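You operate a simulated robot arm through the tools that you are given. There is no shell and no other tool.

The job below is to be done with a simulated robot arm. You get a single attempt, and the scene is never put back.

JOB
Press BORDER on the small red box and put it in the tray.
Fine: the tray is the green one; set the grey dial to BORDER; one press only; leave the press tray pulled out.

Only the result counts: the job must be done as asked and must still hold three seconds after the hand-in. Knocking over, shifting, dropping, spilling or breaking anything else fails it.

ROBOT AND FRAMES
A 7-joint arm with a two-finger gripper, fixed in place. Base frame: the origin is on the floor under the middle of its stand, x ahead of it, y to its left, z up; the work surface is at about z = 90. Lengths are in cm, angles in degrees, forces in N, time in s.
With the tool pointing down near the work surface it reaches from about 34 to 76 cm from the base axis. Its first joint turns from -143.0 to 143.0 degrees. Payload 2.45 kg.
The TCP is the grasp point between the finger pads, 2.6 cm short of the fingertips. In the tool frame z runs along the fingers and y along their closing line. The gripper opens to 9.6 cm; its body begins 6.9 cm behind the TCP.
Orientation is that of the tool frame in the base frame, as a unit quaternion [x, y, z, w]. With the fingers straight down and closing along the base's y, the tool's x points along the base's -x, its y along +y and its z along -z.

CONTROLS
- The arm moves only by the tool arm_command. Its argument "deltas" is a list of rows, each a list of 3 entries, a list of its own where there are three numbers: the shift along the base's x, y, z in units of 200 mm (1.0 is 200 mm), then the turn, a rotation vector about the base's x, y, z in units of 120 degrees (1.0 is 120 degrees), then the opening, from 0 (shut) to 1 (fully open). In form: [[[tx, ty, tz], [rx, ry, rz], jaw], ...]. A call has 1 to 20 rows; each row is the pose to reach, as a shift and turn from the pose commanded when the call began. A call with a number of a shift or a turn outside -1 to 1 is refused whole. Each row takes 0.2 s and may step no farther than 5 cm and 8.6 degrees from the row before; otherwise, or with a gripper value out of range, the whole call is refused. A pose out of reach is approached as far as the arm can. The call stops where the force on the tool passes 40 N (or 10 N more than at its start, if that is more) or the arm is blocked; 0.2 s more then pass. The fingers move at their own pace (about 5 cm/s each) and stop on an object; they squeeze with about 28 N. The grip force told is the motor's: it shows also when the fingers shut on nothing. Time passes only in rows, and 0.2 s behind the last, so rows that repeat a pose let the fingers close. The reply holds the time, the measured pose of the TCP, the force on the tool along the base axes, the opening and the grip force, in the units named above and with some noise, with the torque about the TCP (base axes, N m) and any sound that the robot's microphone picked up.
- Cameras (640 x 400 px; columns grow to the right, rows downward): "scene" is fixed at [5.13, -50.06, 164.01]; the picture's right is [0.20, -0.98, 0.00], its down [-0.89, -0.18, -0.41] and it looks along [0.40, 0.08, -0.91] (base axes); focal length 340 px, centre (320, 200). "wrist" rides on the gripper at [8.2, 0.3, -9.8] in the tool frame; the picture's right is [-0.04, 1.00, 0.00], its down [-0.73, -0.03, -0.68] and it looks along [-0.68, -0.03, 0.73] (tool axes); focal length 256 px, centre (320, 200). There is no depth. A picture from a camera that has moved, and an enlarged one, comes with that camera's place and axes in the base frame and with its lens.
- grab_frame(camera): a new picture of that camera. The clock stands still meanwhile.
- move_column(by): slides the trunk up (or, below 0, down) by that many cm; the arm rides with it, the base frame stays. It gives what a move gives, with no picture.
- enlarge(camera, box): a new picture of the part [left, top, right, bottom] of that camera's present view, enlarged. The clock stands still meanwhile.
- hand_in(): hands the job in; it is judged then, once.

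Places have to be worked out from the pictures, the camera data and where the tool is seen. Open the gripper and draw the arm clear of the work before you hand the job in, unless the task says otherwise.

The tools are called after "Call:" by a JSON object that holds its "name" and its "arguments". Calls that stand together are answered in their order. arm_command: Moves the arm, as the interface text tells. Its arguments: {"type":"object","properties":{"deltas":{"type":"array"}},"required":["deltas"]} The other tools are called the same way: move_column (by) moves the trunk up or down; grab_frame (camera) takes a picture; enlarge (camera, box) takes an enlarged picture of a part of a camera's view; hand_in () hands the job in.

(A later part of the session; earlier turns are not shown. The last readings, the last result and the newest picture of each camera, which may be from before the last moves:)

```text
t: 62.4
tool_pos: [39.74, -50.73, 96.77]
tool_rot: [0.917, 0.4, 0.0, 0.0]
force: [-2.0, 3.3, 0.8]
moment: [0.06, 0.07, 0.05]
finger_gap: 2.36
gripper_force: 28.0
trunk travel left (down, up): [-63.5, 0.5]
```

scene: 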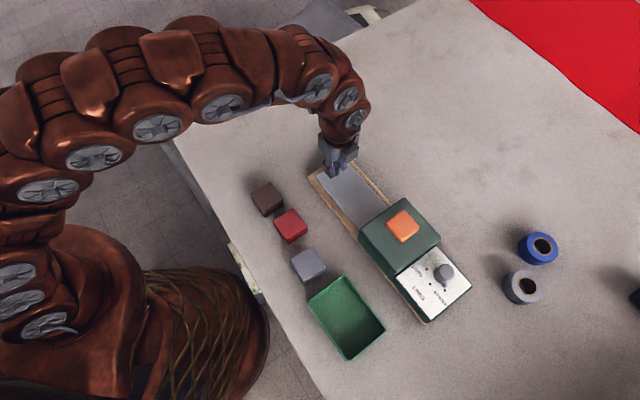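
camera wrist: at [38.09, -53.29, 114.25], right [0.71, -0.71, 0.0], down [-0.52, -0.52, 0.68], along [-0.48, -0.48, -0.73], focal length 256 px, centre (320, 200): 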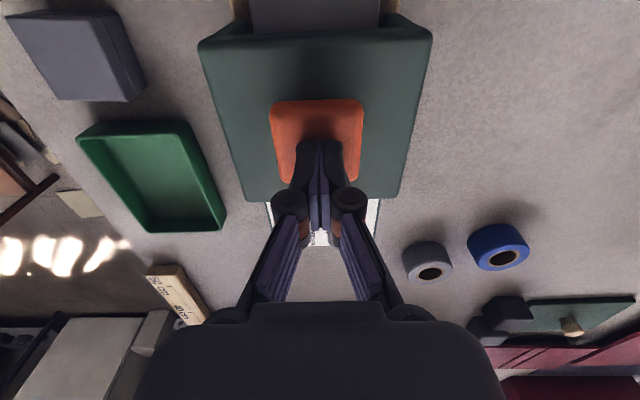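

Held. I pull the tray out 10 cm at 0.5 cm per step.

Call:
{"name": "arm_command", "arguments": {"deltas": [[[0.017, 0.0183, 0], [0, 0, 0], 0.1], [[0.034, 0.0366, 0], [0, 0, 0], 0.1], [[0.051, 0.055, 0], [0, 0, 0], 0.1], [[0.068, 0.0733, 0], [0, 0, 0], 0.1], [[0.085, 0.0916, 0], [0, 0, 0], 0.1], [[0.102, 0.11, 0], [0, 0, 0], 0.1], [[0.119, 0.1283, 0], [0, 0, 0], 0.1], [[0.136, 0.1466, 0], [0, 0, 0], 0.1], [[0.153, 0.1649, 0], [0, 0, 0], 0.1], [[0.17, 0.1833, 0], [0, 0, 0], 0.1], [[0.187, 0.2016, 0], [0, 0, 0], 0.1], [[0.204, 0.2199, 0], [0, 0, 0], 0.1], [[0.221, 0.2382, 0], [0, 0, 0], 0.1], [[0.238, 0.2566, 0], [0, 0, 0], 0.1], [[0.255, 0.2749, 0], [0, 0, 0], 0.1], [[0.272, 0.2932, 0], [0, 0, 0], 0.1], [[0.289, 0.3115, 0], [0, 0, 0], 0.1], [[0.306, 0.3299, 0], [0, 0, 0], 0.1], [[0.323, 0.3482, 0], [0, 0, 0], 0.1], [[0.34, 0.3665, 0], [0, 0, 0], 0.1]]}}

Call:
{"name": "enlarge", "arguments": {"camera": "scene", "box": [280, 130, 440, 260]}}

```text
t: 66.6
tool_pos: [46.58, -43.28, 96.82]
tool_rot: [0.916, 0.4, 0.0, -0.001]
force: [-2.5, 1.3, -0.8]
moment: [0.14, -0.04, 0.02]
finger_gap: 2.37
gripper_force: 28.6
trunk travel left (down, up): [-63.5, 0.5]
```

```text
3.08 times, centred on (360, 195) of scene
camera zoom: at [5.13, -50.06, 164.01], right [0.2, -0.98, 0.0], down [-0.89, -0.18, -0.41], along [0.4, 0.08, -0.91], focal length 1045 px, centre (197, 215)
```

zoom: 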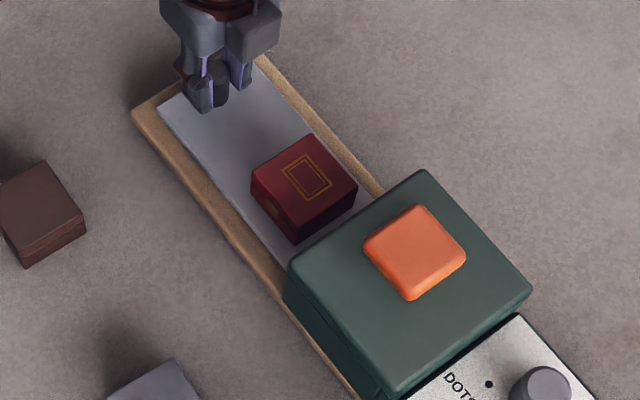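

The lid now carries a gold border stamp. I pull out the last centimetre in small steps until I feel the outer limit.

Call:
{"name": "arm_command", "arguments": {"deltas": [[[0.0068, 0.0073, 0], [0, 0, 0], 0.1], [[0.0136, 0.0147, 0], [0, 0, 0], 0.1], [[0.0204, 0.022, 0], [0, 0, 0], 0.1], [[0.0272, 0.0293, 0], [0, 0, 0], 0.1], [[0.0306, 0.033, 0], [0, 0, 0], 0.1]]}}

```text
t: 67.8
tool_pos: [47.19, -42.72, 96.82]
tool_rot: [0.916, 0.4, 0.0, 0.0]
force: [-2.3, 1.0, 0.1]
moment: [-0.07, 0.11, -0.07]
finger_gap: 2.35
gripper_force: 27.8
trunk travel left (down, up): [-63.5, 0.5]
```

Call:
{"name": "arm_command", "arguments": {"deltas": [[[0.0034, 0.0037, 0], [0, 0, 0], 0.1], [[0.0034, 0.0037, 0], [0, 0, 0], 0.1]]}}

```text
t: 68.4
tool_pos: [47.29, -42.59, 96.85]
tool_rot: [0.916, 0.401, 0.001, 0.0]
force: [-3.6, 1.6, -0.1]
moment: [-0.11, 0.28, 0.04]
finger_gap: 2.35
gripper_force: 27.8
trunk travel left (down, up): [-63.5, 0.5]
```

Call:
{"name": "arm_command", "arguments": {"deltas": [[[0.0034, 0.0037, 0], [0, 0, 0], 0.1], [[0.0034, 0.0037, 0], [0, 0, 0], 0.1]]}}

Call:
{"name": "enlarge", "arguments": {"camera": "scene", "box": [280, 130, 440, 260]}}

```text
t: 69.0
tool_pos: [47.26, -42.58, 96.89]
tool_rot: [0.917, 0.4, 0.0, -0.001]
force: [-8.2, -3.0, -1.3]
moment: [0.0, 0.16, -0.05]
finger_gap: 2.39
gripper_force: 28.4
trunk travel left (down, up): [-63.5, 0.5]
```

```text
3.08 times, centred on (360, 195) of scene
camera zoom: at [5.13, -50.06, 164.01], right [0.2, -0.98, 0.0], down [-0.89, -0.18, -0.41], along [0.4, 0.08, -0.91], focal length 1045 px, centre (197, 215)
```

zoom: 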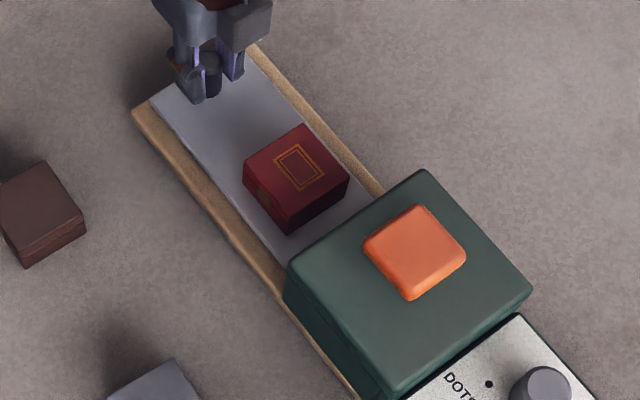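

The tray is at its outer limit and the press is in its original place. I release the handle, rise and move over the box on the plate.

Call:
{"name": "arm_command", "arguments": {"deltas": [[[-0.0026, -0.0028, 0], [0, 0, 0], 0.1], [[-0.0026, -0.0028, 0], [0, 0, 0], 0.5], [[-0.0026, -0.0028, 0], [0, 0, 0], 0.5], [[-0.0026, -0.0028, 0], [0, 0, 0], 0.5], [[-0.0026, -0.0028, 0.1], [0, 0, 0], 0.5], [[0, 0, 0.3], [0, 0, 0], 0.5], [[0, 0, 0.46], [0, 0, 0], 0.6], [[-0.125, -0.133, 0.46], [0, 0, 0], 0.76], [[-0.25, -0.266, 0.46], [0, 0, 0], 0.76], [[-0.374, -0.3995, 0.46], [0, 0, 0], 0.76], [[-0.374, -0.3995, 0.46], [0, 0, 0], 0.76]]}}

Call:
{"name": "grab_frame", "arguments": {"camera": "wrist"}}

Call:
{"name": "enlarge", "arguments": {"camera": "wrist", "box": [230, 30, 410, 180]}}

Call:
{"name": "enlarge", "arguments": {"camera": "scene", "box": [280, 130, 440, 260]}}

```text
t: 71.4
tool_pos: [39.72, -50.52, 106.07]
tool_rot: [0.916, 0.401, 0.001, 0.0]
force: [-0.7, -0.1, 0.1]
moment: [0.0, -0.02, -0.02]
finger_gap: 7.31
gripper_force: 0.1
trunk travel left (down, up): [-63.5, 0.5]
```

```text
taken
camera wrist: at [45.66, -44.82, 115.92], right [0.71, -0.71, 0.0], down [-0.52, -0.52, 0.68], along [-0.48, -0.48, -0.73], focal length 256 px, centre (320, 200)
```

wrist: 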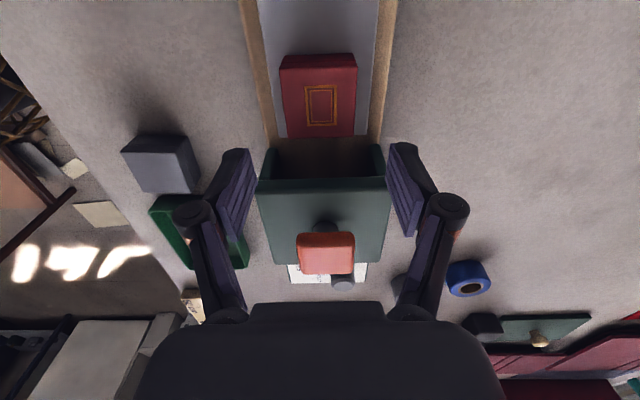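

```text
2.67 times, centred on (320, 105) of wrist
camera zoom: at [45.66, -44.82, 115.92], right [0.71, -0.71, 0.0], down [-0.52, -0.52, 0.68], along [-0.48, -0.48, -0.73], focal length 683 px, centre (320, 453)
```

zoom: 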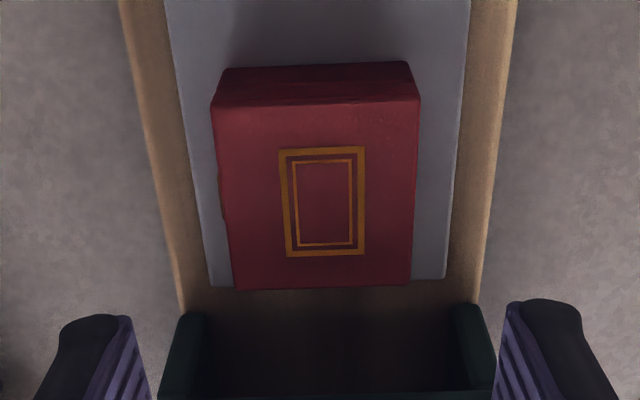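

```text
3.08 times, centred on (360, 195) of scene
camera zoom: at [5.13, -50.06, 164.01], right [0.2, -0.98, 0.0], down [-0.89, -0.18, -0.41], along [0.4, 0.08, -0.91], focal length 1045 px, centre (197, 215)
```

zoom: 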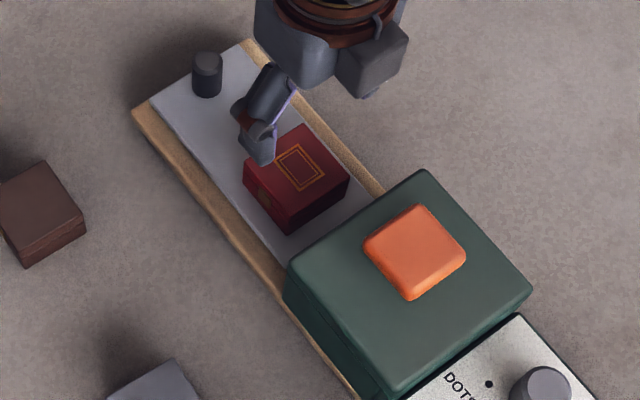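

The gold border is complete on the lid. I descend to z 95.8, close on the box and lift it.

Call:
{"name": "arm_command", "arguments": {"deltas": [[[0, 0, -0.15], [0, 0, 0], 0.72], [[0, 0, -0.3], [0, 0, 0], 0.72], [[0, 0, -0.42], [0, 0, 0], 0.72], [[0, 0, -0.48], [0, 0, 0], 0.72], [[0, 0, -0.51], [0, 0, 0], 0.72], [[0, 0, -0.51], [0, 0, 0], 0.72], [[0, 0, -0.51], [0, 0, 0], 0.45], [[0, 0, -0.51], [0, 0, 0], 0.45], [[0, 0, -0.51], [0, 0, 0], 0.45], [[0, 0, -0.51], [0, 0, 0], 0.45]]}}

Call:
{"name": "grab_frame", "arguments": {"camera": "wrist"}}

```text
t: 73.6
tool_pos: [39.87, -50.62, 95.76]
tool_rot: [0.916, 0.4, -0.001, 0.0]
force: [0.9, -0.1, 1.8]
moment: [-0.07, -0.05, 0.01]
finger_gap: 5.51
gripper_force: 28.1
trunk travel left (down, up): [-63.5, 0.5]
```

```text
taken
camera wrist: at [45.73, -44.85, 105.72], right [0.71, -0.71, 0.0], down [-0.52, -0.52, 0.68], along [-0.48, -0.48, -0.73], focal length 256 px, centre (320, 200)
```

wrist: 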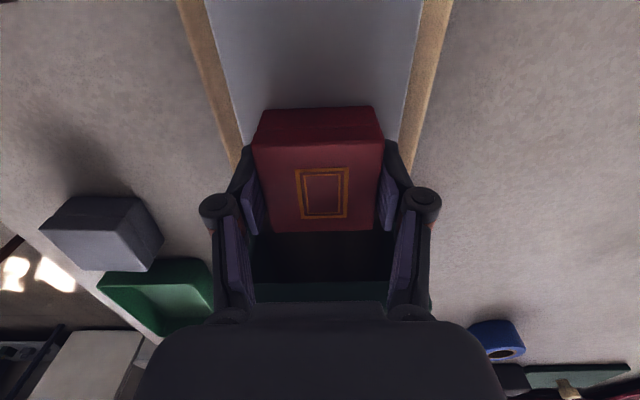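

The box is held again. The green tray measures about 9 x 13 cm, centre near (12.9, -53.7), its long side along the press axis. I lift, go round the head, and turn the hand +90° so that the fingers will fit along the tray's long side.

Call:
{"name": "arm_command", "arguments": {"deltas": [[[0, 0, 0.1], [0, 0, 0], 0.45], [[0, 0, 0.25], [0, 0, 0], 0.45], [[0, 0, 0.42], [0, 0, 0], 0.45], [[-0.05, 0.05, 0.55], [0, 0, 0], 0.45], [[-0.2, 0.2, 0.55], [0, 0, 0.068], 0.45], [[-0.35, 0.35, 0.55], [0, 0, 0.136], 0.45], [[-0.5, 0.43, 0.55], [0, 0, 0.204], 0.45], [[-0.65, 0.35, 0.55], [0, 0, 0.272], 0.45], [[-0.8, 0.22, 0.55], [0, 0, 0.34], 0.45], [[-0.95, 0.1, 0.55], [0, 0, 0.408], 0.45], [[-0.95, 0.1, 0.55], [0, 0, 0.476], 0.45], [[-0.95, 0.1, 0.55], [0, 0, 0.544], 0.45], [[-0.95, 0.1, 0.55], [0, 0, 0.612], 0.45], [[-0.95, 0.1, 0.55], [0, 0, 0.68], 0.45], [[-0.95, 0.1, 0.55], [0, 0, 0.75], 0.45], [[-0.95, 0.1, 0.55], [0, 0, 0.75], 0.45]]}}

Call:
{"name": "grab_frame", "arguments": {"camera": "wrist"}}

Call:
{"name": "grab_frame", "arguments": {"camera": "scene"}}

```text
t: 77.0
tool_pos: [20.83, -48.57, 106.77]
tool_rot: [0.364, 0.931, 0.0, 0.0]
force: [0.3, -0.3, 0.4]
moment: [-0.01, 0.01, 0.01]
finger_gap: 5.48
gripper_force: 28.3
trunk travel left (down, up): [-63.5, 0.5]
```

```text
taken
camera wrist: at [15.13, -42.8, 116.68], right [0.71, 0.71, 0.0], down [0.52, -0.52, 0.68], along [0.48, -0.48, -0.73], focal length 256 px, centre (320, 200)
```

wrist: 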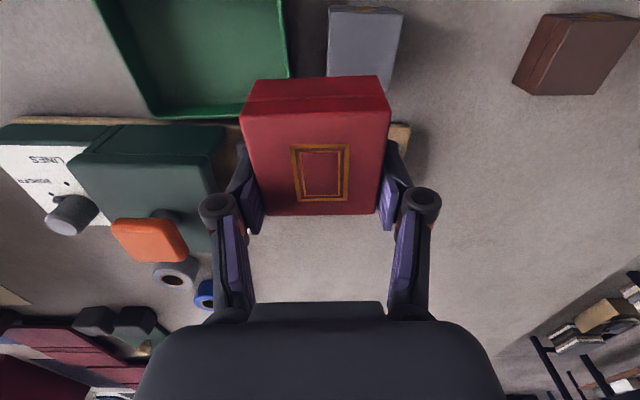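

```text
taken
```

scene: 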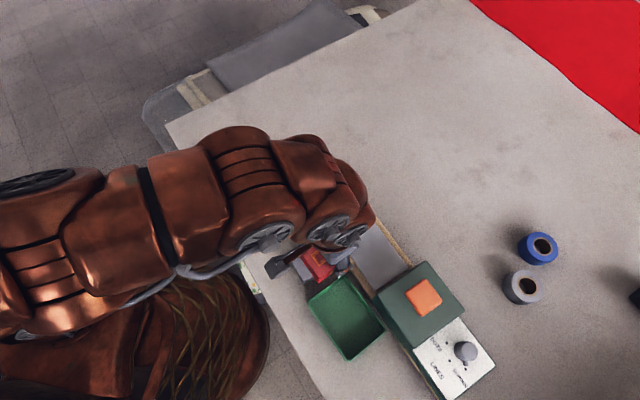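

Unexpected: in the scene view the press itself is no longer where it was (button now near (424, 297) px instead of (391, 212)). Before moving anything I look closely at what happened.

Call:
{"name": "enlarge", "arguments": {"camera": "scene", "box": [250, 210, 510, 400]}}

Call:
{"name": "enlarge", "arguments": {"camera": "wrist", "box": [0, 0, 440, 240]}}

Call:
{"name": "enlarge", "arguments": {"camera": "scene", "box": [220, 120, 420, 300]}}

```text
2.11 times, centred on (380, 305) of scene
camera zoom: at [5.13, -50.06, 164.01], right [0.2, -0.98, 0.0], down [-0.89, -0.18, -0.41], along [0.4, 0.08, -0.91], focal length 715 px, centre (194, -21)
```

zoom: 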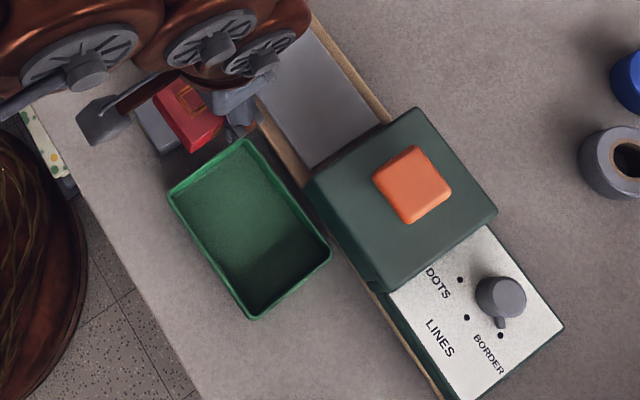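

```text
1.45 times, centred on (220, 120) of wrist
camera zoom: at [15.13, -42.8, 116.68], right [0.71, 0.71, 0.0], down [0.52, -0.52, 0.68], along [0.48, -0.48, -0.73], focal length 372 px, centre (466, 316)
```

zoom: 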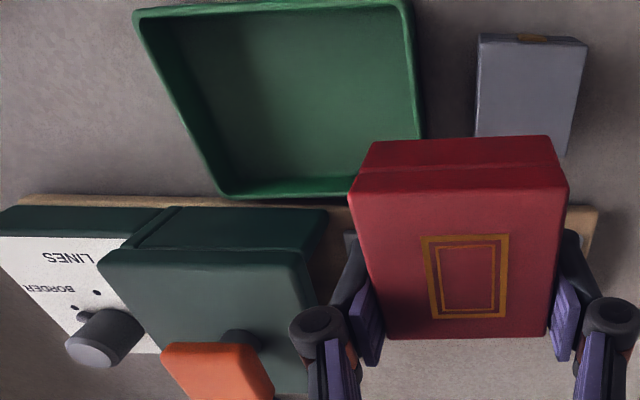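

```text
2.22 times, centred on (320, 210) of scene
camera zoom: at [5.13, -50.06, 164.01], right [0.2, -0.98, 0.0], down [-0.89, -0.18, -0.41], along [0.4, 0.08, -0.91], focal length 755 px, centre (320, 178)
```

zoom: 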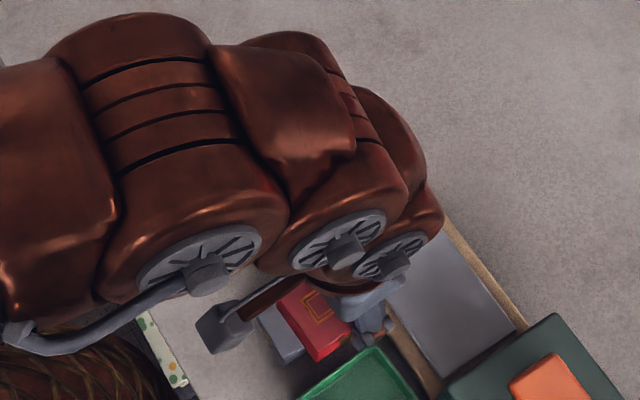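

Only the press has shifted (about 17 cm); the brown and grey boxes look unmoved. I compare the green tray in the same zoom window as at the start before deciding how to go on.

Call:
{"name": "enlarge", "arguments": {"camera": "scene", "box": [230, 130, 480, 370]}}

Call:
{"name": "enlarge", "arguments": {"camera": "wrist", "box": [60, 0, 420, 160]}}

```text
1.67 times, centred on (355, 250) of scene
camera zoom: at [5.13, -50.06, 164.01], right [0.2, -0.98, 0.0], down [-0.89, -0.18, -0.41], along [0.4, 0.08, -0.91], focal length 566 px, centre (262, 117)
```

zoom: 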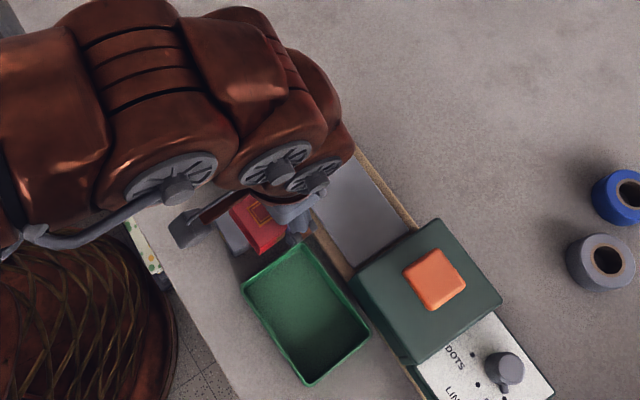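

```text
1.78 times, centred on (240, 80) of wrist
camera zoom: at [15.13, -42.8, 116.68], right [0.71, 0.71, 0.0], down [0.52, -0.52, 0.68], along [0.48, -0.48, -0.73], focal length 455 px, centre (462, 413)
```

zoom: 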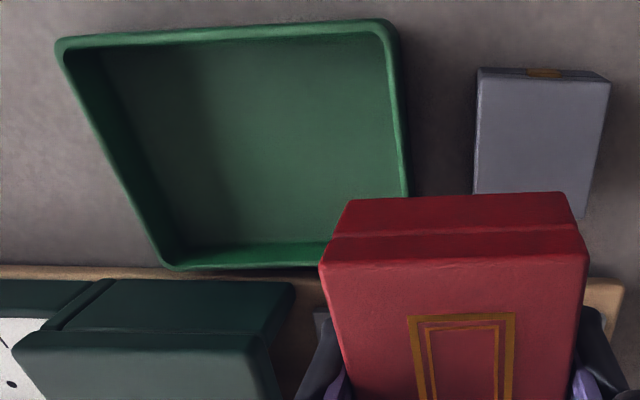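

The tray, brown and grey boxes are exactly where they were; only the press has been displaced. I will place the box first, in small checked moves, and then bring the press back. First half of the way towards the tray centre (12.5, -53.6).

Call:
{"name": "arm_command", "arguments": {"deltas": [[[-0.1, -0.06, 0], [0, 0, 0], 0.45], [[-0.2, -0.12, 0], [0, 0, 0], 0.45]]}}

Call:
{"name": "enlarge", "arguments": {"camera": "scene", "box": [230, 130, 480, 370]}}

```text
t: 77.6
tool_pos: [16.77, -51.03, 106.84]
tool_rot: [0.366, 0.931, 0.0, 0.0]
force: [0.2, -0.3, -0.8]
moment: [-0.01, -0.02, 0.02]
finger_gap: 5.46
gripper_force: 28.2
trunk travel left (down, up): [-63.5, 0.5]
```

```text
1.67 times, centred on (355, 250) of scene
camera zoom: at [5.13, -50.06, 164.01], right [0.2, -0.98, 0.0], down [-0.89, -0.18, -0.41], along [0.4, 0.08, -0.91], focal length 566 px, centre (262, 117)
```

zoom: 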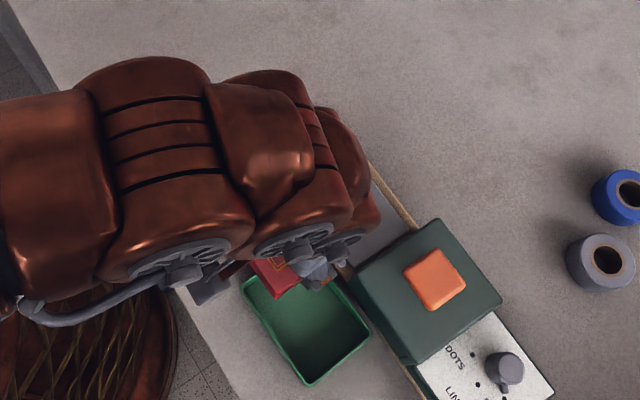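

No further movement of the press. I finish the move over the tray centre and look.

Call:
{"name": "arm_command", "arguments": {"deltas": [[[-0.1, -0.06, 0], [0, 0, 0], 0.45], [[-0.2135, -0.1285, 0], [0, 0, 0], 0.45], [[-0.2135, -0.1285, 0], [0, 0, 0], 0.45]]}}

Call:
{"name": "grab_frame", "arguments": {"camera": "wrist"}}

Call:
{"name": "grab_frame", "arguments": {"camera": "scene"}}

```text
t: 78.4
tool_pos: [12.61, -53.55, 106.86]
tool_rot: [0.365, 0.931, 0.001, 0.0]
force: [-0.9, 0.2, -1.0]
moment: [-0.01, 0.0, 0.02]
finger_gap: 5.51
gripper_force: 28.0
trunk travel left (down, up): [-63.5, 0.5]
```

```text
taken
camera wrist: at [6.94, -47.83, 116.67], right [0.71, 0.71, 0.0], down [0.52, -0.52, 0.68], along [0.48, -0.48, -0.73], focal length 256 px, centre (320, 200)
```

wrist: 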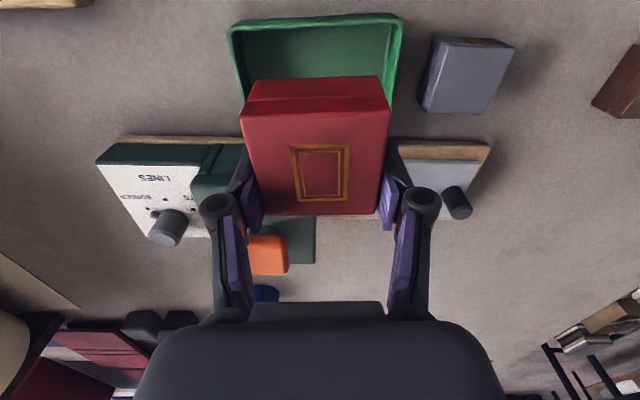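

```text
taken
```

scene: 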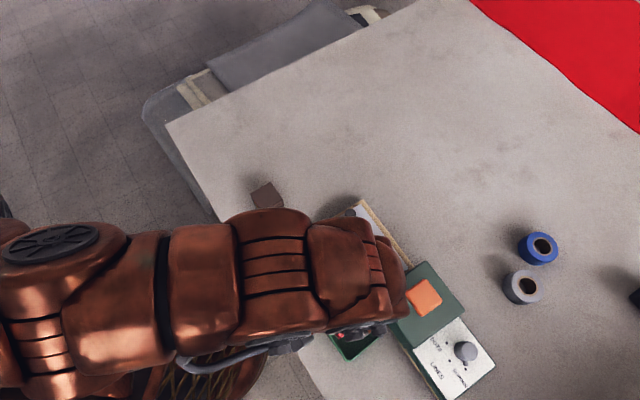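

Over the tray, with the box centred on it and the press about 6 cm away. I lower to z 98 and check.

Call:
{"name": "arm_command", "arguments": {"deltas": [[[0, 0, -0.15], [0, 0, 0], 0.45], [[0, 0, -0.3], [0, 0, 0], 0.45], [[0, 0, -0.44], [0, 0, 0], 0.45], [[0, 0, -0.44], [0, 0, 0], 0.45]]}}

Call:
{"name": "grab_frame", "arguments": {"camera": "wrist"}}

Call:
{"name": "grab_frame", "arguments": {"camera": "scene"}}

```text
t: 79.4
tool_pos: [12.59, -53.52, 97.93]
tool_rot: [0.365, 0.931, 0.0, -0.001]
force: [-0.2, 0.0, -2.0]
moment: [-0.02, 0.0, -0.01]
finger_gap: 5.52
gripper_force: 28.0
trunk travel left (down, up): [-63.5, 0.5]
```

```text
taken
camera wrist: at [6.9, -47.81, 107.88], right [0.71, 0.71, 0.0], down [0.52, -0.52, 0.68], along [0.48, -0.48, -0.73], focal length 256 px, centre (320, 200)
```

wrist: 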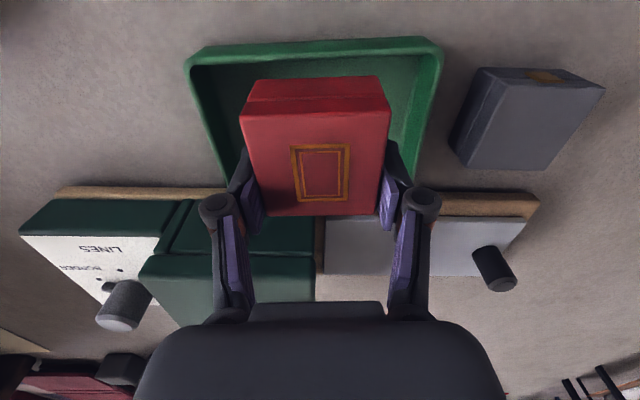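

```text
taken
```

scene: 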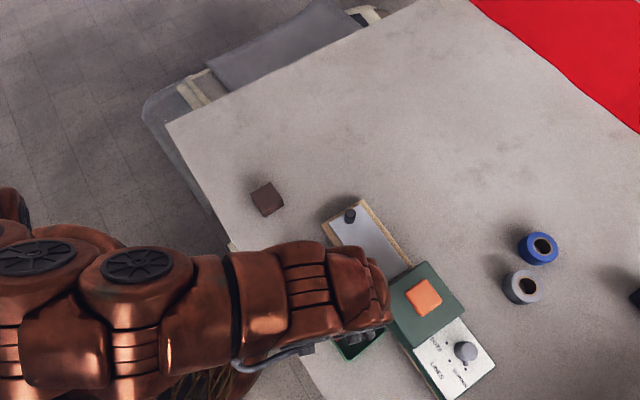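

The box hangs inside the rim outline with room on all sides. I shift 0.3 cm away from the press side and lower in decreasing steps to feel the tray floor.

Call:
{"name": "arm_command", "arguments": {"deltas": [[[-0.011, 0.01, -0.05], [0, 0, 0], 0.45], [[-0.011, 0.01, -0.1], [0, 0, 0], 0.45], [[-0.011, 0.01, -0.14], [0, 0, 0], 0.45], [[-0.011, 0.01, -0.16], [0, 0, 0], 0.45], [[-0.011, 0.01, -0.17], [0, 0, 0], 0.45]]}}

Call:
{"name": "grab_frame", "arguments": {"camera": "wrist"}}

```text
t: 80.6
tool_pos: [12.37, -53.31, 94.7]
tool_rot: [0.365, 0.931, 0.0, 0.0]
force: [2.3, -1.6, 11.4]
moment: [0.03, 0.58, 0.05]
finger_gap: 5.57
gripper_force: 27.8
trunk travel left (down, up): [-63.5, 0.5]
```

```text
taken
camera wrist: at [6.69, -47.57, 104.55], right [0.71, 0.71, 0.0], down [0.52, -0.52, 0.68], along [0.48, -0.48, -0.73], focal length 256 px, centre (320, 200)
```

wrist: 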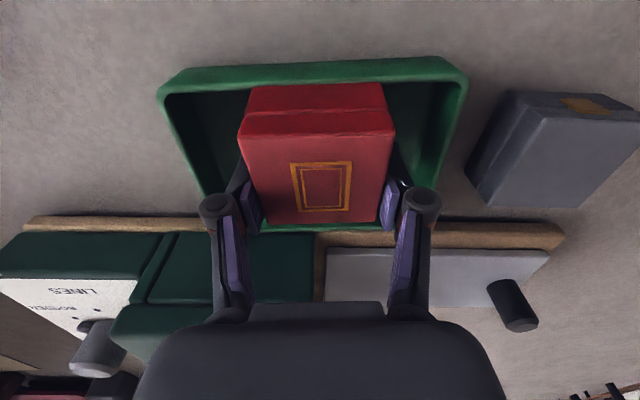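

Contact of 11 N at z 94.7 but with a tilting torque, so the contact is off-centre. I look closely at the tray edges around the box.

Call:
{"name": "enlarge", "arguments": {"camera": "wrist", "box": [150, 40, 480, 250]}}

Call:
{"name": "enlarge", "arguments": {"camera": "scene", "box": [280, 250, 420, 380]}}

```text
1.90 times, centred on (315, 145) of wrist
camera zoom: at [6.69, -47.57, 104.55], right [0.71, 0.71, 0.0], down [0.52, -0.52, 0.68], along [0.48, -0.48, -0.73], focal length 488 px, centre (330, 305)
```

zoom: 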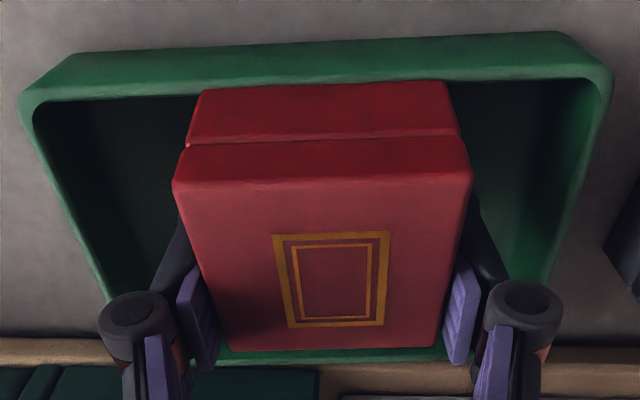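

```text
3.08 times, centred on (350, 315) of scene
camera zoom: at [5.13, -50.06, 164.01], right [0.2, -0.98, 0.0], down [-0.89, -0.18, -0.41], along [0.4, 0.08, -0.91], focal length 1045 px, centre (228, -154)
```

zoom: 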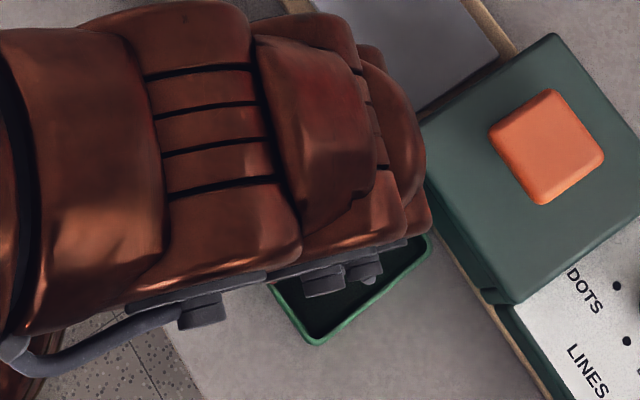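

The box is inside the rim on all sides, slightly nearer the near wall. I raise 0.4 cm, shift 0.4 cm towards the tray middle, and lower again to compare the contact height.

Call:
{"name": "arm_command", "arguments": {"deltas": [[[0, 0, 0.02], [0, 0, 0], 0.45], [[0.0145, -0.0135, 0.02], [0, 0, 0], 0.45], [[0.0145, -0.0135, 0.01], [0, 0, 0], 0.45], [[0.0145, -0.0135, 0.0], [0, 0, 0], 0.45]]}}

```text
t: 81.6
tool_pos: [12.56, -53.49, 94.63]
tool_rot: [0.364, 0.931, 0.0, 0.0]
force: [-0.8, 0.2, -0.3]
moment: [0.01, -0.01, 0.04]
finger_gap: 5.53
gripper_force: 28.3
trunk travel left (down, up): [-63.5, 0.5]
```

No contact here at z 94.6, so it had been touching the near wall's foot. I keep lowering in 0.15 cm steps.

Call:
{"name": "arm_command", "arguments": {"deltas": [[[0, 0, -0.0075], [0, 0, 0], 0.45], [[0, 0, -0.015], [0, 0, 0], 0.45], [[0, 0, -0.0225], [0, 0, 0], 0.45]]}}

```text
t: 82.4
tool_pos: [12.69, -53.54, 94.08]
tool_rot: [0.366, 0.931, 0.0, 0.0]
force: [-0.3, 0.2, -1.2]
moment: [0.01, 0.0, 0.03]
finger_gap: 5.54
gripper_force: 27.8
trunk travel left (down, up): [-63.5, 0.5]
```

Call:
{"name": "arm_command", "arguments": {"deltas": [[[0, 0, -0.005], [0, 0, 0], 0.45], [[0, 0, -0.01], [0, 0, 0], 0.45], [[0, 0, -0.015], [0, 0, 0], 0.45]]}}

```text
t: 83.2
tool_pos: [12.6, -53.6, 93.79]
tool_rot: [0.365, 0.931, 0.0, 0.0]
force: [0.4, 0.1, -0.6]
moment: [-0.03, -0.04, 0.0]
finger_gap: 5.5
gripper_force: 27.5
trunk travel left (down, up): [-63.5, 0.5]
```

Call:
{"name": "arm_command", "arguments": {"deltas": [[[0, 0, -0.005], [0, 0, 0], 0.45], [[0, 0, -0.0075], [0, 0, 0], 0.45]]}}

```text
t: 83.8
tool_pos: [12.62, -53.5, 93.71]
tool_rot: [0.365, 0.931, 0.0, 0.0]
force: [0.2, 0.1, -0.5]
moment: [-0.04, -0.04, 0.03]
finger_gap: 5.52
gripper_force: 28.4
trunk travel left (down, up): [-63.5, 0.5]
```

Call:
{"name": "arm_command", "arguments": {"deltas": [[[0, 0, -0.005], [0, 0, 0], 0.45], [[0, 0, -0.005], [0, 0, 0], 0.45]]}}

Call:
{"name": "enlarge", "arguments": {"camera": "wrist", "box": [150, 40, 480, 250]}}

```text
t: 84.4
tool_pos: [12.82, -53.54, 93.52]
tool_rot: [0.365, 0.931, 0.0, 0.0]
force: [-0.1, 0.1, -0.5]
moment: [-0.01, -0.02, 0.0]
finger_gap: 5.51
gripper_force: 28.6
trunk travel left (down, up): [-63.5, 0.5]
```

```text
1.90 times, centred on (315, 145) of wrist
camera zoom: at [6.98, -47.87, 103.49], right [0.71, 0.71, 0.0], down [0.52, -0.52, 0.68], along [0.48, -0.48, -0.73], focal length 488 px, centre (330, 305)
```

zoom: 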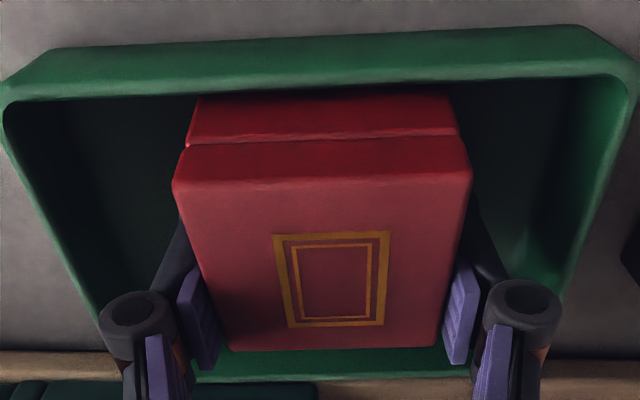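

Call:
{"name": "arm_command", "arguments": {"deltas": [[[0, 0, -0.005], [0, 0, 0], 0.45], [[0, 0, -0.005], [0, 0, 0], 0.45]]}}

```text
t: 85.0
tool_pos: [12.66, -53.47, 93.52]
tool_rot: [0.365, 0.931, -0.001, 0.0]
force: [-0.2, 0.2, 0.0]
moment: [-0.02, -0.03, 0.0]
finger_gap: 5.53
gripper_force: 28.4
trunk travel left (down, up): [-63.5, 0.5]
```

Call:
{"name": "arm_command", "arguments": {"deltas": [[[0, 0, -0.005], [0, 0, 0], 0.45], [[0, 0, -0.0075], [0, 0, 0], 0.45]]}}

```text
t: 85.6
tool_pos: [12.65, -53.52, 93.38]
tool_rot: [0.365, 0.931, 0.0, 0.0]
force: [0.0, 0.3, 0.5]
moment: [-0.04, 0.01, 0.04]
finger_gap: 5.51
gripper_force: 28.4
trunk travel left (down, up): [-63.5, 0.5]
```

Call:
{"name": "arm_command", "arguments": {"deltas": [[[0, 0, -0.005], [0, 0, 0], 0.45], [[0, 0, -0.0075], [0, 0, 0], 0.45]]}}

```text
t: 86.2
tool_pos: [12.6, -53.6, 93.21]
tool_rot: [0.365, 0.931, 0.0, 0.0]
force: [1.9, 0.2, 0.9]
moment: [-0.01, -0.01, 0.03]
finger_gap: 5.51
gripper_force: 27.8
trunk travel left (down, up): [-63.5, 0.5]
```

Contact is just beginning and the box bottom is at the tray floor. I open the fingers a little to let go, then rise straight up.

Call:
{"name": "arm_command", "arguments": {"deltas": [[[0, 0, 0], [0, 0, 0], 0.6], [[0, 0, 0], [0, 0, 0], 0.66], [[0, 0, 0], [0, 0, 0], 0.66], [[0, 0, 0.05], [0, 0, 0], 0.66], [[0, 0, 0.15], [0, 0, 0], 0.66], [[0, 0, 0.3], [0, 0, 0], 0.66], [[0, 0, 0.5], [0, 0, 0], 0.66], [[0, 0, 0.65], [0, 0, 0], 0.66]]}}

Call:
{"name": "grab_frame", "arguments": {"camera": "wrist"}}

Call:
{"name": "grab_frame", "arguments": {"camera": "scene"}}

```text
t: 88.0
tool_pos: [12.7, -53.54, 106.18]
tool_rot: [0.365, 0.931, -0.001, 0.0]
force: [0.8, 0.1, 1.0]
moment: [0.03, -0.01, 0.0]
finger_gap: 6.32
gripper_force: 0.0
trunk travel left (down, up): [-63.5, 0.5]
```

```text
taken
camera wrist: at [6.97, -47.8, 116.09], right [0.71, 0.71, 0.0], down [0.52, -0.52, 0.68], along [0.48, -0.48, -0.73], focal length 256 px, centre (320, 200)
```

wrist: 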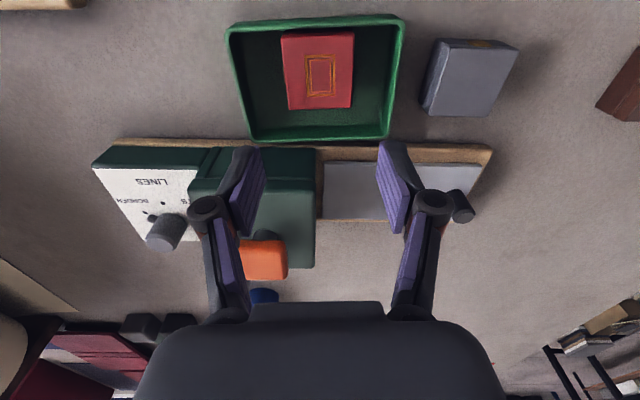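

```text
taken
```

scene: 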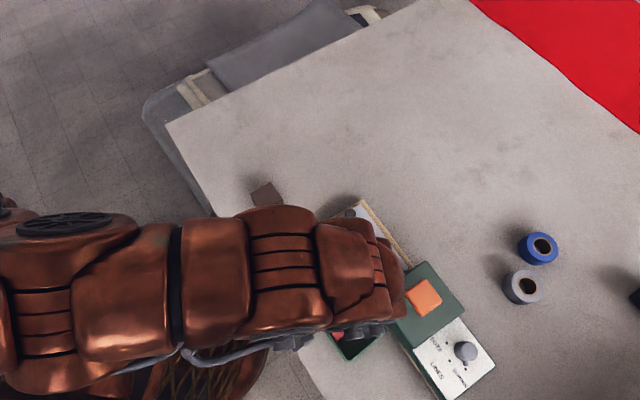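

The stamped box lies flat in the green tray. Now the press must go back by about (+15.2, +7.8) cm. Keeping this hand orientation, I first move above its handle, now near (32.1, -50.6), in checked steps.

Call:
{"name": "arm_command", "arguments": {"deltas": [[[0.15, 0.03, 0.02], [0, 0, 0], 0.6], [[0.32, 0.05, 0.02], [0, 0, 0], 0.6], [[0.5, 0.075, 0.02], [0, 0, 0], 0.6]]}}

Call:
{"name": "enlarge", "arguments": {"camera": "scene", "box": [230, 130, 480, 370]}}

Call:
{"name": "grab_frame", "arguments": {"camera": "wrist"}}

```text
t: 88.8
tool_pos: [22.61, -51.96, 106.54]
tool_rot: [0.364, 0.931, 0.0, -0.001]
force: [-1.1, 0.3, -0.2]
moment: [0.01, -0.03, 0.02]
finger_gap: 5.76
gripper_force: 0.0
trunk travel left (down, up): [-63.5, 0.5]
```

```text
1.67 times, centred on (355, 250) of scene
camera zoom: at [5.13, -50.06, 164.01], right [0.2, -0.98, 0.0], down [-0.89, -0.18, -0.41], along [0.4, 0.08, -0.91], focal length 566 px, centre (262, 117)
```

zoom: 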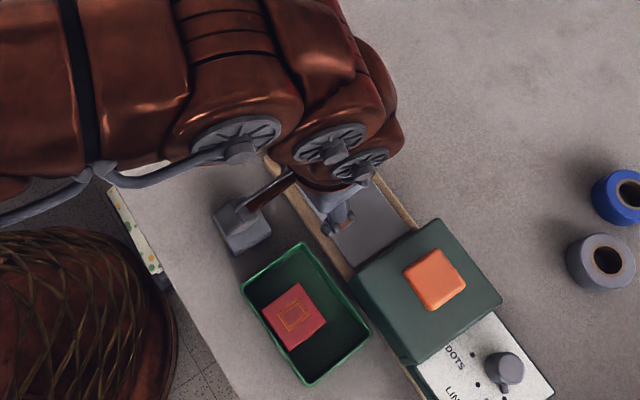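

```text
taken
camera wrist: at [16.94, -46.28, 116.43], right [0.71, 0.71, 0.0], down [0.52, -0.52, 0.68], along [0.48, -0.48, -0.73], focal length 256 px, centre (320, 200)
```

wrist: 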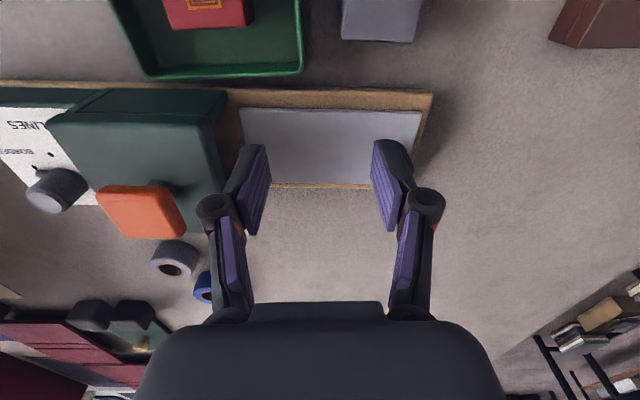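

Tray and box are unchanged. I continue to above the handle.

Call:
{"name": "arm_command", "arguments": {"deltas": [[[0.16, 0.023, 0], [0, 0, 0], 0.55], [[0.32, 0.046, 0], [0, 0, 0], 0.55], [[0.475, 0.068, 0], [0, 0, 0], 0.55], [[0.475, 0.068, 0], [0, 0, 0], 0.55]]}}

Call:
{"name": "grab_frame", "arguments": {"camera": "wrist"}}

Call:
{"name": "enlarge", "arguments": {"camera": "scene", "box": [230, 130, 480, 370]}}

```text
t: 89.8
tool_pos: [32.13, -50.68, 106.57]
tool_rot: [0.364, 0.931, 0.0, -0.001]
force: [-0.4, -0.8, 0.3]
moment: [0.0, 0.01, -0.03]
finger_gap: 5.27
gripper_force: 0.0
trunk travel left (down, up): [-63.5, 0.5]
```

```text
taken
camera wrist: at [26.52, -44.91, 116.52], right [0.71, 0.71, 0.0], down [0.52, -0.52, 0.68], along [0.48, -0.48, -0.73], focal length 256 px, centre (320, 200)
```

wrist: 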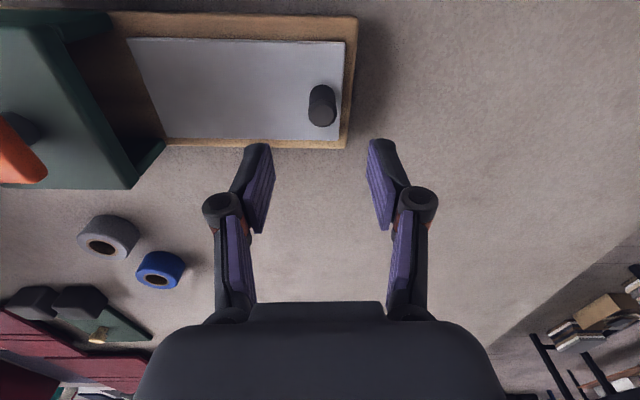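

```text
1.67 times, centred on (355, 250) of scene
camera zoom: at [5.13, -50.06, 164.01], right [0.2, -0.98, 0.0], down [-0.89, -0.18, -0.41], along [0.4, 0.08, -0.91], focal length 566 px, centre (262, 117)
```

zoom: 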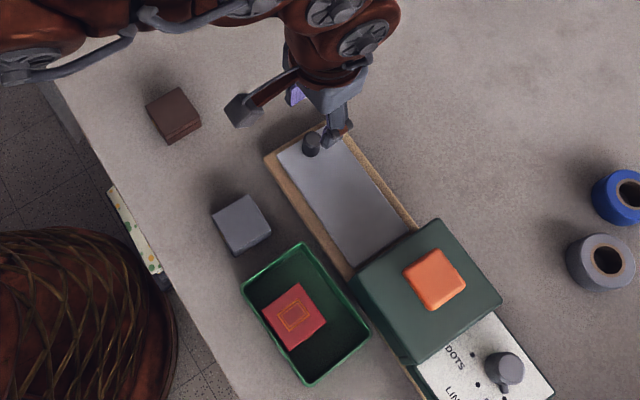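

Clear view: the press is shifted about (-14.5, -8.2) and turned about -3°, while everything else is in place. I centre over the handle, near (33.2, -51.3), and come down to z 100 to check.

Call:
{"name": "arm_command", "arguments": {"deltas": [[[0.053, -0.031, -0.1], [0, 0, 0], 0.55], [[0.053, -0.031, -0.22], [0, 0, 0], 0.55], [[0.053, -0.031, -0.3], [0, 0, 0], 0.55], [[0.053, -0.031, -0.3], [0, 0, 0], 0.55]]}}

Call:
{"name": "grab_frame", "arguments": {"camera": "wrist"}}

Call:
{"name": "enlarge", "arguments": {"camera": "wrist", "box": [220, 40, 420, 220]}}

```text
t: 90.8
tool_pos: [33.24, -51.36, 100.54]
tool_rot: [0.365, 0.931, 0.0, -0.001]
force: [0.1, -0.2, 0.6]
moment: [-0.05, -0.01, -0.03]
finger_gap: 5.26
gripper_force: 0.2
trunk travel left (down, up): [-63.5, 0.5]
```

```text
taken
camera wrist: at [27.51, -45.63, 110.51], right [0.71, 0.71, 0.0], down [0.52, -0.52, 0.68], along [0.48, -0.48, -0.73], focal length 256 px, centre (320, 200)
```

wrist: 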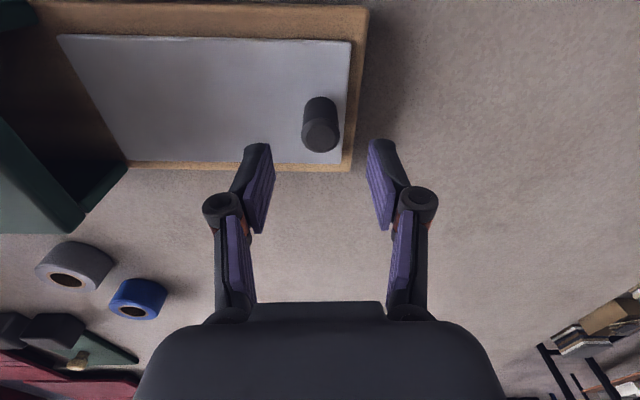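

```text
2.22 times, centred on (320, 130) of wrist
camera zoom: at [27.51, -45.63, 110.51], right [0.71, 0.71, 0.0], down [0.52, -0.52, 0.68], along [0.48, -0.48, -0.73], focal length 569 px, centre (320, 356)
```

zoom: 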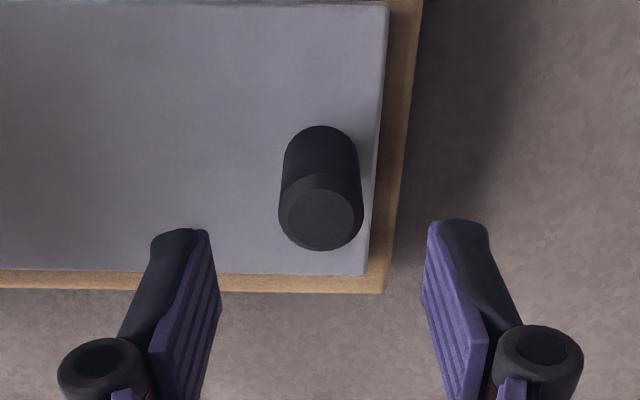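

The handle is centred under the grasp point. I go down to z 96.8 and close on it.

Call:
{"name": "arm_command", "arguments": {"deltas": [[[0, 0, -0.1], [0, 0, 0], 0.55], [[0, 0, -0.185], [0, 0, 0], 0.55], [[0, 0, -0.185], [0, 0, 0], 0.1], [[0, 0, -0.185], [0, 0, 0], 0.1], [[0, 0, -0.185], [0, 0, 0], 0.1], [[0, 0, -0.185], [0, 0, 0], 0.1]]}}

Call:
{"name": "enlarge", "arguments": {"camera": "scene", "box": [230, 130, 480, 370]}}

```text
t: 92.2
tool_pos: [33.26, -51.21, 97.0]
tool_rot: [0.364, 0.931, 0.001, -0.001]
force: [0.4, -0.2, 0.1]
moment: [-0.23, -0.17, 0.07]
finger_gap: 2.32
gripper_force: 27.5
trunk travel left (down, up): [-63.5, 0.5]
```

```text
1.67 times, centred on (355, 250) of scene
camera zoom: at [5.13, -50.06, 164.01], right [0.2, -0.98, 0.0], down [-0.89, -0.18, -0.41], along [0.4, 0.08, -0.91], focal length 566 px, centre (262, 117)
```

zoom: 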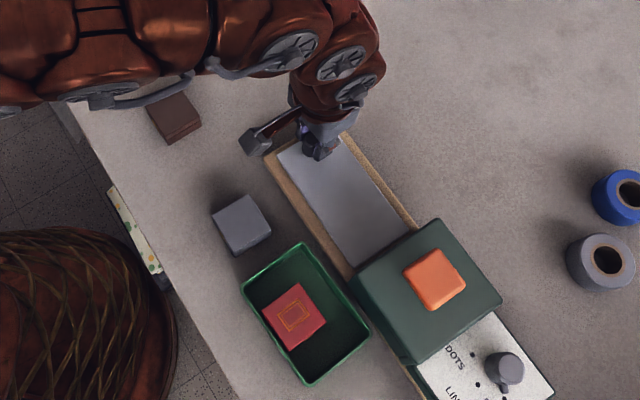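

The handle is held. I pull along the intended axis direction (47°) 10 cm at 0.5 cm per step; the tray is at its outer limit, so the press should follow and straighten.

Call:
{"name": "arm_command", "arguments": {"deltas": [[[0.01705, 0.0183, 0], [0, 0, 0], 0.1], [[0.0341, 0.0366, 0], [0, 0, 0], 0.1], [[0.05115, 0.0548, 0], [0, 0, 0], 0.1], [[0.0682, 0.0731, 0], [0, 0, 0], 0.1], [[0.08525, 0.0914, 0], [0, 0, 0], 0.1], [[0.1023, 0.1097, 0], [0, 0, 0], 0.1], [[0.1193, 0.1279, 0], [0, 0, 0], 0.1], [[0.1364, 0.1462, 0], [0, 0, 0], 0.1], [[0.1534, 0.1645, 0], [0, 0, 0], 0.1], [[0.1705, 0.1828, 0], [0, 0, 0], 0.1]]}}

Call:
{"name": "enlarge", "arguments": {"camera": "scene", "box": [230, 130, 480, 370]}}

```text
t: 94.4
tool_pos: [36.57, -47.64, 96.94]
tool_rot: [0.365, 0.931, 0.001, 0.0]
force: [-3.6, -3.7, 0.5]
moment: [-0.39, -0.15, 0.08]
finger_gap: 2.33
gripper_force: 27.3
trunk travel left (down, up): [-63.5, 0.5]
```

```text
1.67 times, centred on (355, 250) of scene
camera zoom: at [5.13, -50.06, 164.01], right [0.2, -0.98, 0.0], down [-0.89, -0.18, -0.41], along [0.4, 0.08, -0.91], focal length 566 px, centre (262, 117)
```

zoom: 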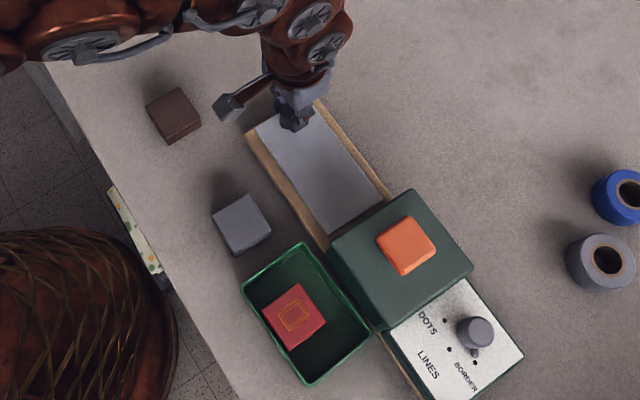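

The press follows well (5 cm so far, low force) and everything else is untouched. I continue 6 cm.

Call:
{"name": "arm_command", "arguments": {"deltas": [[[0.01705, 0.0183, 0], [0, 0, 0], 0.1], [[0.0341, 0.0366, 0], [0, 0, 0], 0.1], [[0.05115, 0.0548, 0], [0, 0, 0], 0.1], [[0.0682, 0.0731, 0], [0, 0, 0], 0.1], [[0.08525, 0.0914, 0], [0, 0, 0], 0.1], [[0.1023, 0.1097, 0], [0, 0, 0], 0.1], [[0.1193, 0.1279, 0], [0, 0, 0], 0.1], [[0.1364, 0.1462, 0], [0, 0, 0], 0.1], [[0.1534, 0.1645, 0], [0, 0, 0], 0.1], [[0.1705, 0.1828, 0], [0, 0, 0], 0.1], [[0.1875, 0.201, 0], [0, 0, 0], 0.1], [[0.2046, 0.2193, 0], [0, 0, 0], 0.1]]}}

Call:
{"name": "enlarge", "arguments": {"camera": "scene", "box": [230, 130, 480, 370]}}

```text
t: 97.0
tool_pos: [40.7, -43.34, 96.89]
tool_rot: [0.366, 0.931, -0.001, 0.0]
force: [-3.9, -6.2, 0.5]
moment: [-0.26, -0.01, 0.09]
finger_gap: 2.33
gripper_force: 28.2
trunk travel left (down, up): [-63.5, 0.5]
```

```text
1.67 times, centred on (355, 250) of scene
camera zoom: at [5.13, -50.06, 164.01], right [0.2, -0.98, 0.0], down [-0.89, -0.18, -0.41], along [0.4, 0.08, -0.91], focal length 566 px, centre (262, 117)
```

zoom: 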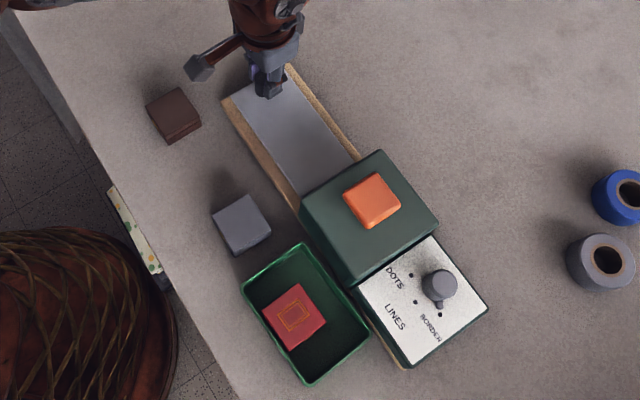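

11 cm done; about 5.2 cm remain along the axis, 5 cm sideways and 3° of turn. I pull another 4.9 cm.

Call:
{"name": "arm_command", "arguments": {"deltas": [[[0.01705, 0.0183, 0], [0, 0, 0], 0.1], [[0.0341, 0.0366, 0], [0, 0, 0], 0.1], [[0.05115, 0.0548, 0], [0, 0, 0], 0.1], [[0.0682, 0.0731, 0], [0, 0, 0], 0.1], [[0.08525, 0.0914, 0], [0, 0, 0], 0.1], [[0.1023, 0.1097, 0], [0, 0, 0], 0.1], [[0.1193, 0.1279, 0], [0, 0, 0], 0.1], [[0.1364, 0.1462, 0], [0, 0, 0], 0.1], [[0.1534, 0.1645, 0], [0, 0, 0], 0.1], [[0.167, 0.179, 0], [0, 0, 0], 0.1]]}}

Call:
{"name": "enlarge", "arguments": {"camera": "scene", "box": [230, 130, 480, 370]}}

```text
t: 99.2
tool_pos: [44.02, -39.8, 96.93]
tool_rot: [0.366, 0.931, 0.001, 0.0]
force: [-7.9, -8.6, 5.2]
moment: [-0.1, 0.46, 0.06]
finger_gap: 2.37
gripper_force: 27.7
trunk travel left (down, up): [-63.5, 0.5]
```

```text
1.67 times, centred on (355, 250) of scene
camera zoom: at [5.13, -50.06, 164.01], right [0.2, -0.98, 0.0], down [-0.89, -0.18, -0.41], along [0.4, 0.08, -0.91], focal length 566 px, centre (262, 117)
```

zoom: 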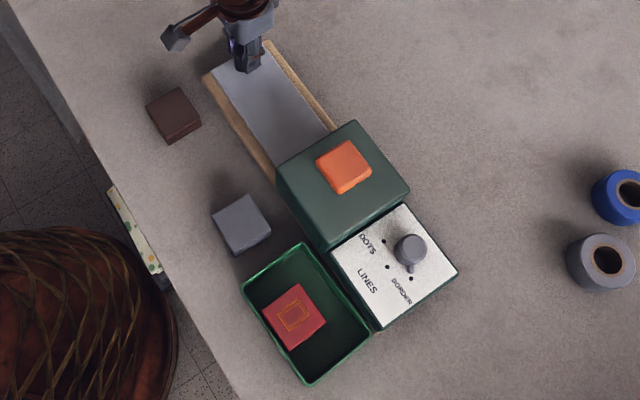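

The press is now about 0.3 cm short along its axis, with 5.5 cm sideways and 3° still to correct. I release the handle, rise straight up and look before moving on.

Call:
{"name": "arm_command", "arguments": {"deltas": [[[-0.003, -0.003, 0], [0, 0, 0], 0.1], [[-0.003, -0.003, 0], [0, 0, 0], 0.5], [[-0.003, -0.003, 0], [0, 0, 0], 0.5], [[-0.003, -0.003, 0], [0, 0, 0], 0.5], [[-0.003, -0.003, 0.1], [0, 0, 0], 0.5], [[0, 0, 0.3], [0, 0, 0], 0.5], [[0, 0, 0.47], [0, 0, 0], 0.5]]}}

Call:
{"name": "grab_frame", "arguments": {"camera": "wrist"}}

Call:
{"name": "grab_frame", "arguments": {"camera": "scene"}}

```text
t: 100.8
tool_pos: [44.05, -39.74, 106.32]
tool_rot: [0.366, 0.931, 0.0, -0.001]
force: [-0.2, 0.5, 0.2]
moment: [0.03, 0.02, -0.01]
finger_gap: 4.78
gripper_force: 0.1
trunk travel left (down, up): [-63.5, 0.5]
```

```text
taken
camera wrist: at [38.39, -33.96, 116.24], right [0.71, 0.71, 0.0], down [0.52, -0.52, 0.68], along [0.48, -0.48, -0.73], focal length 256 px, centre (320, 200)
```

wrist: 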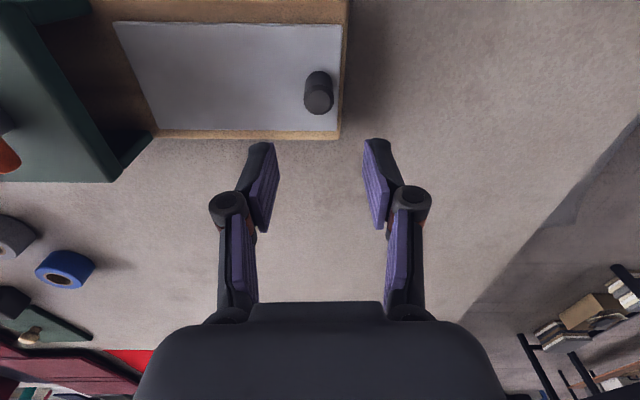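

```text
taken
```

scene: 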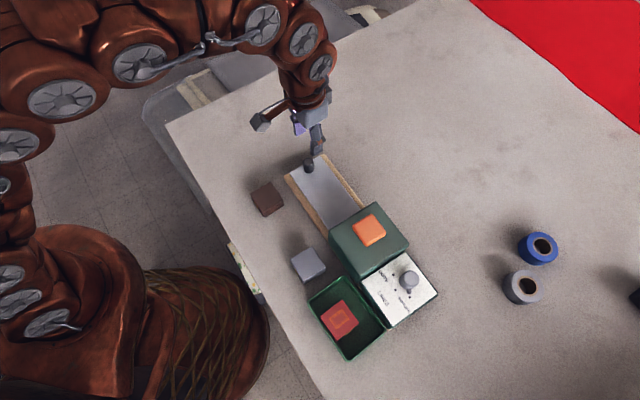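

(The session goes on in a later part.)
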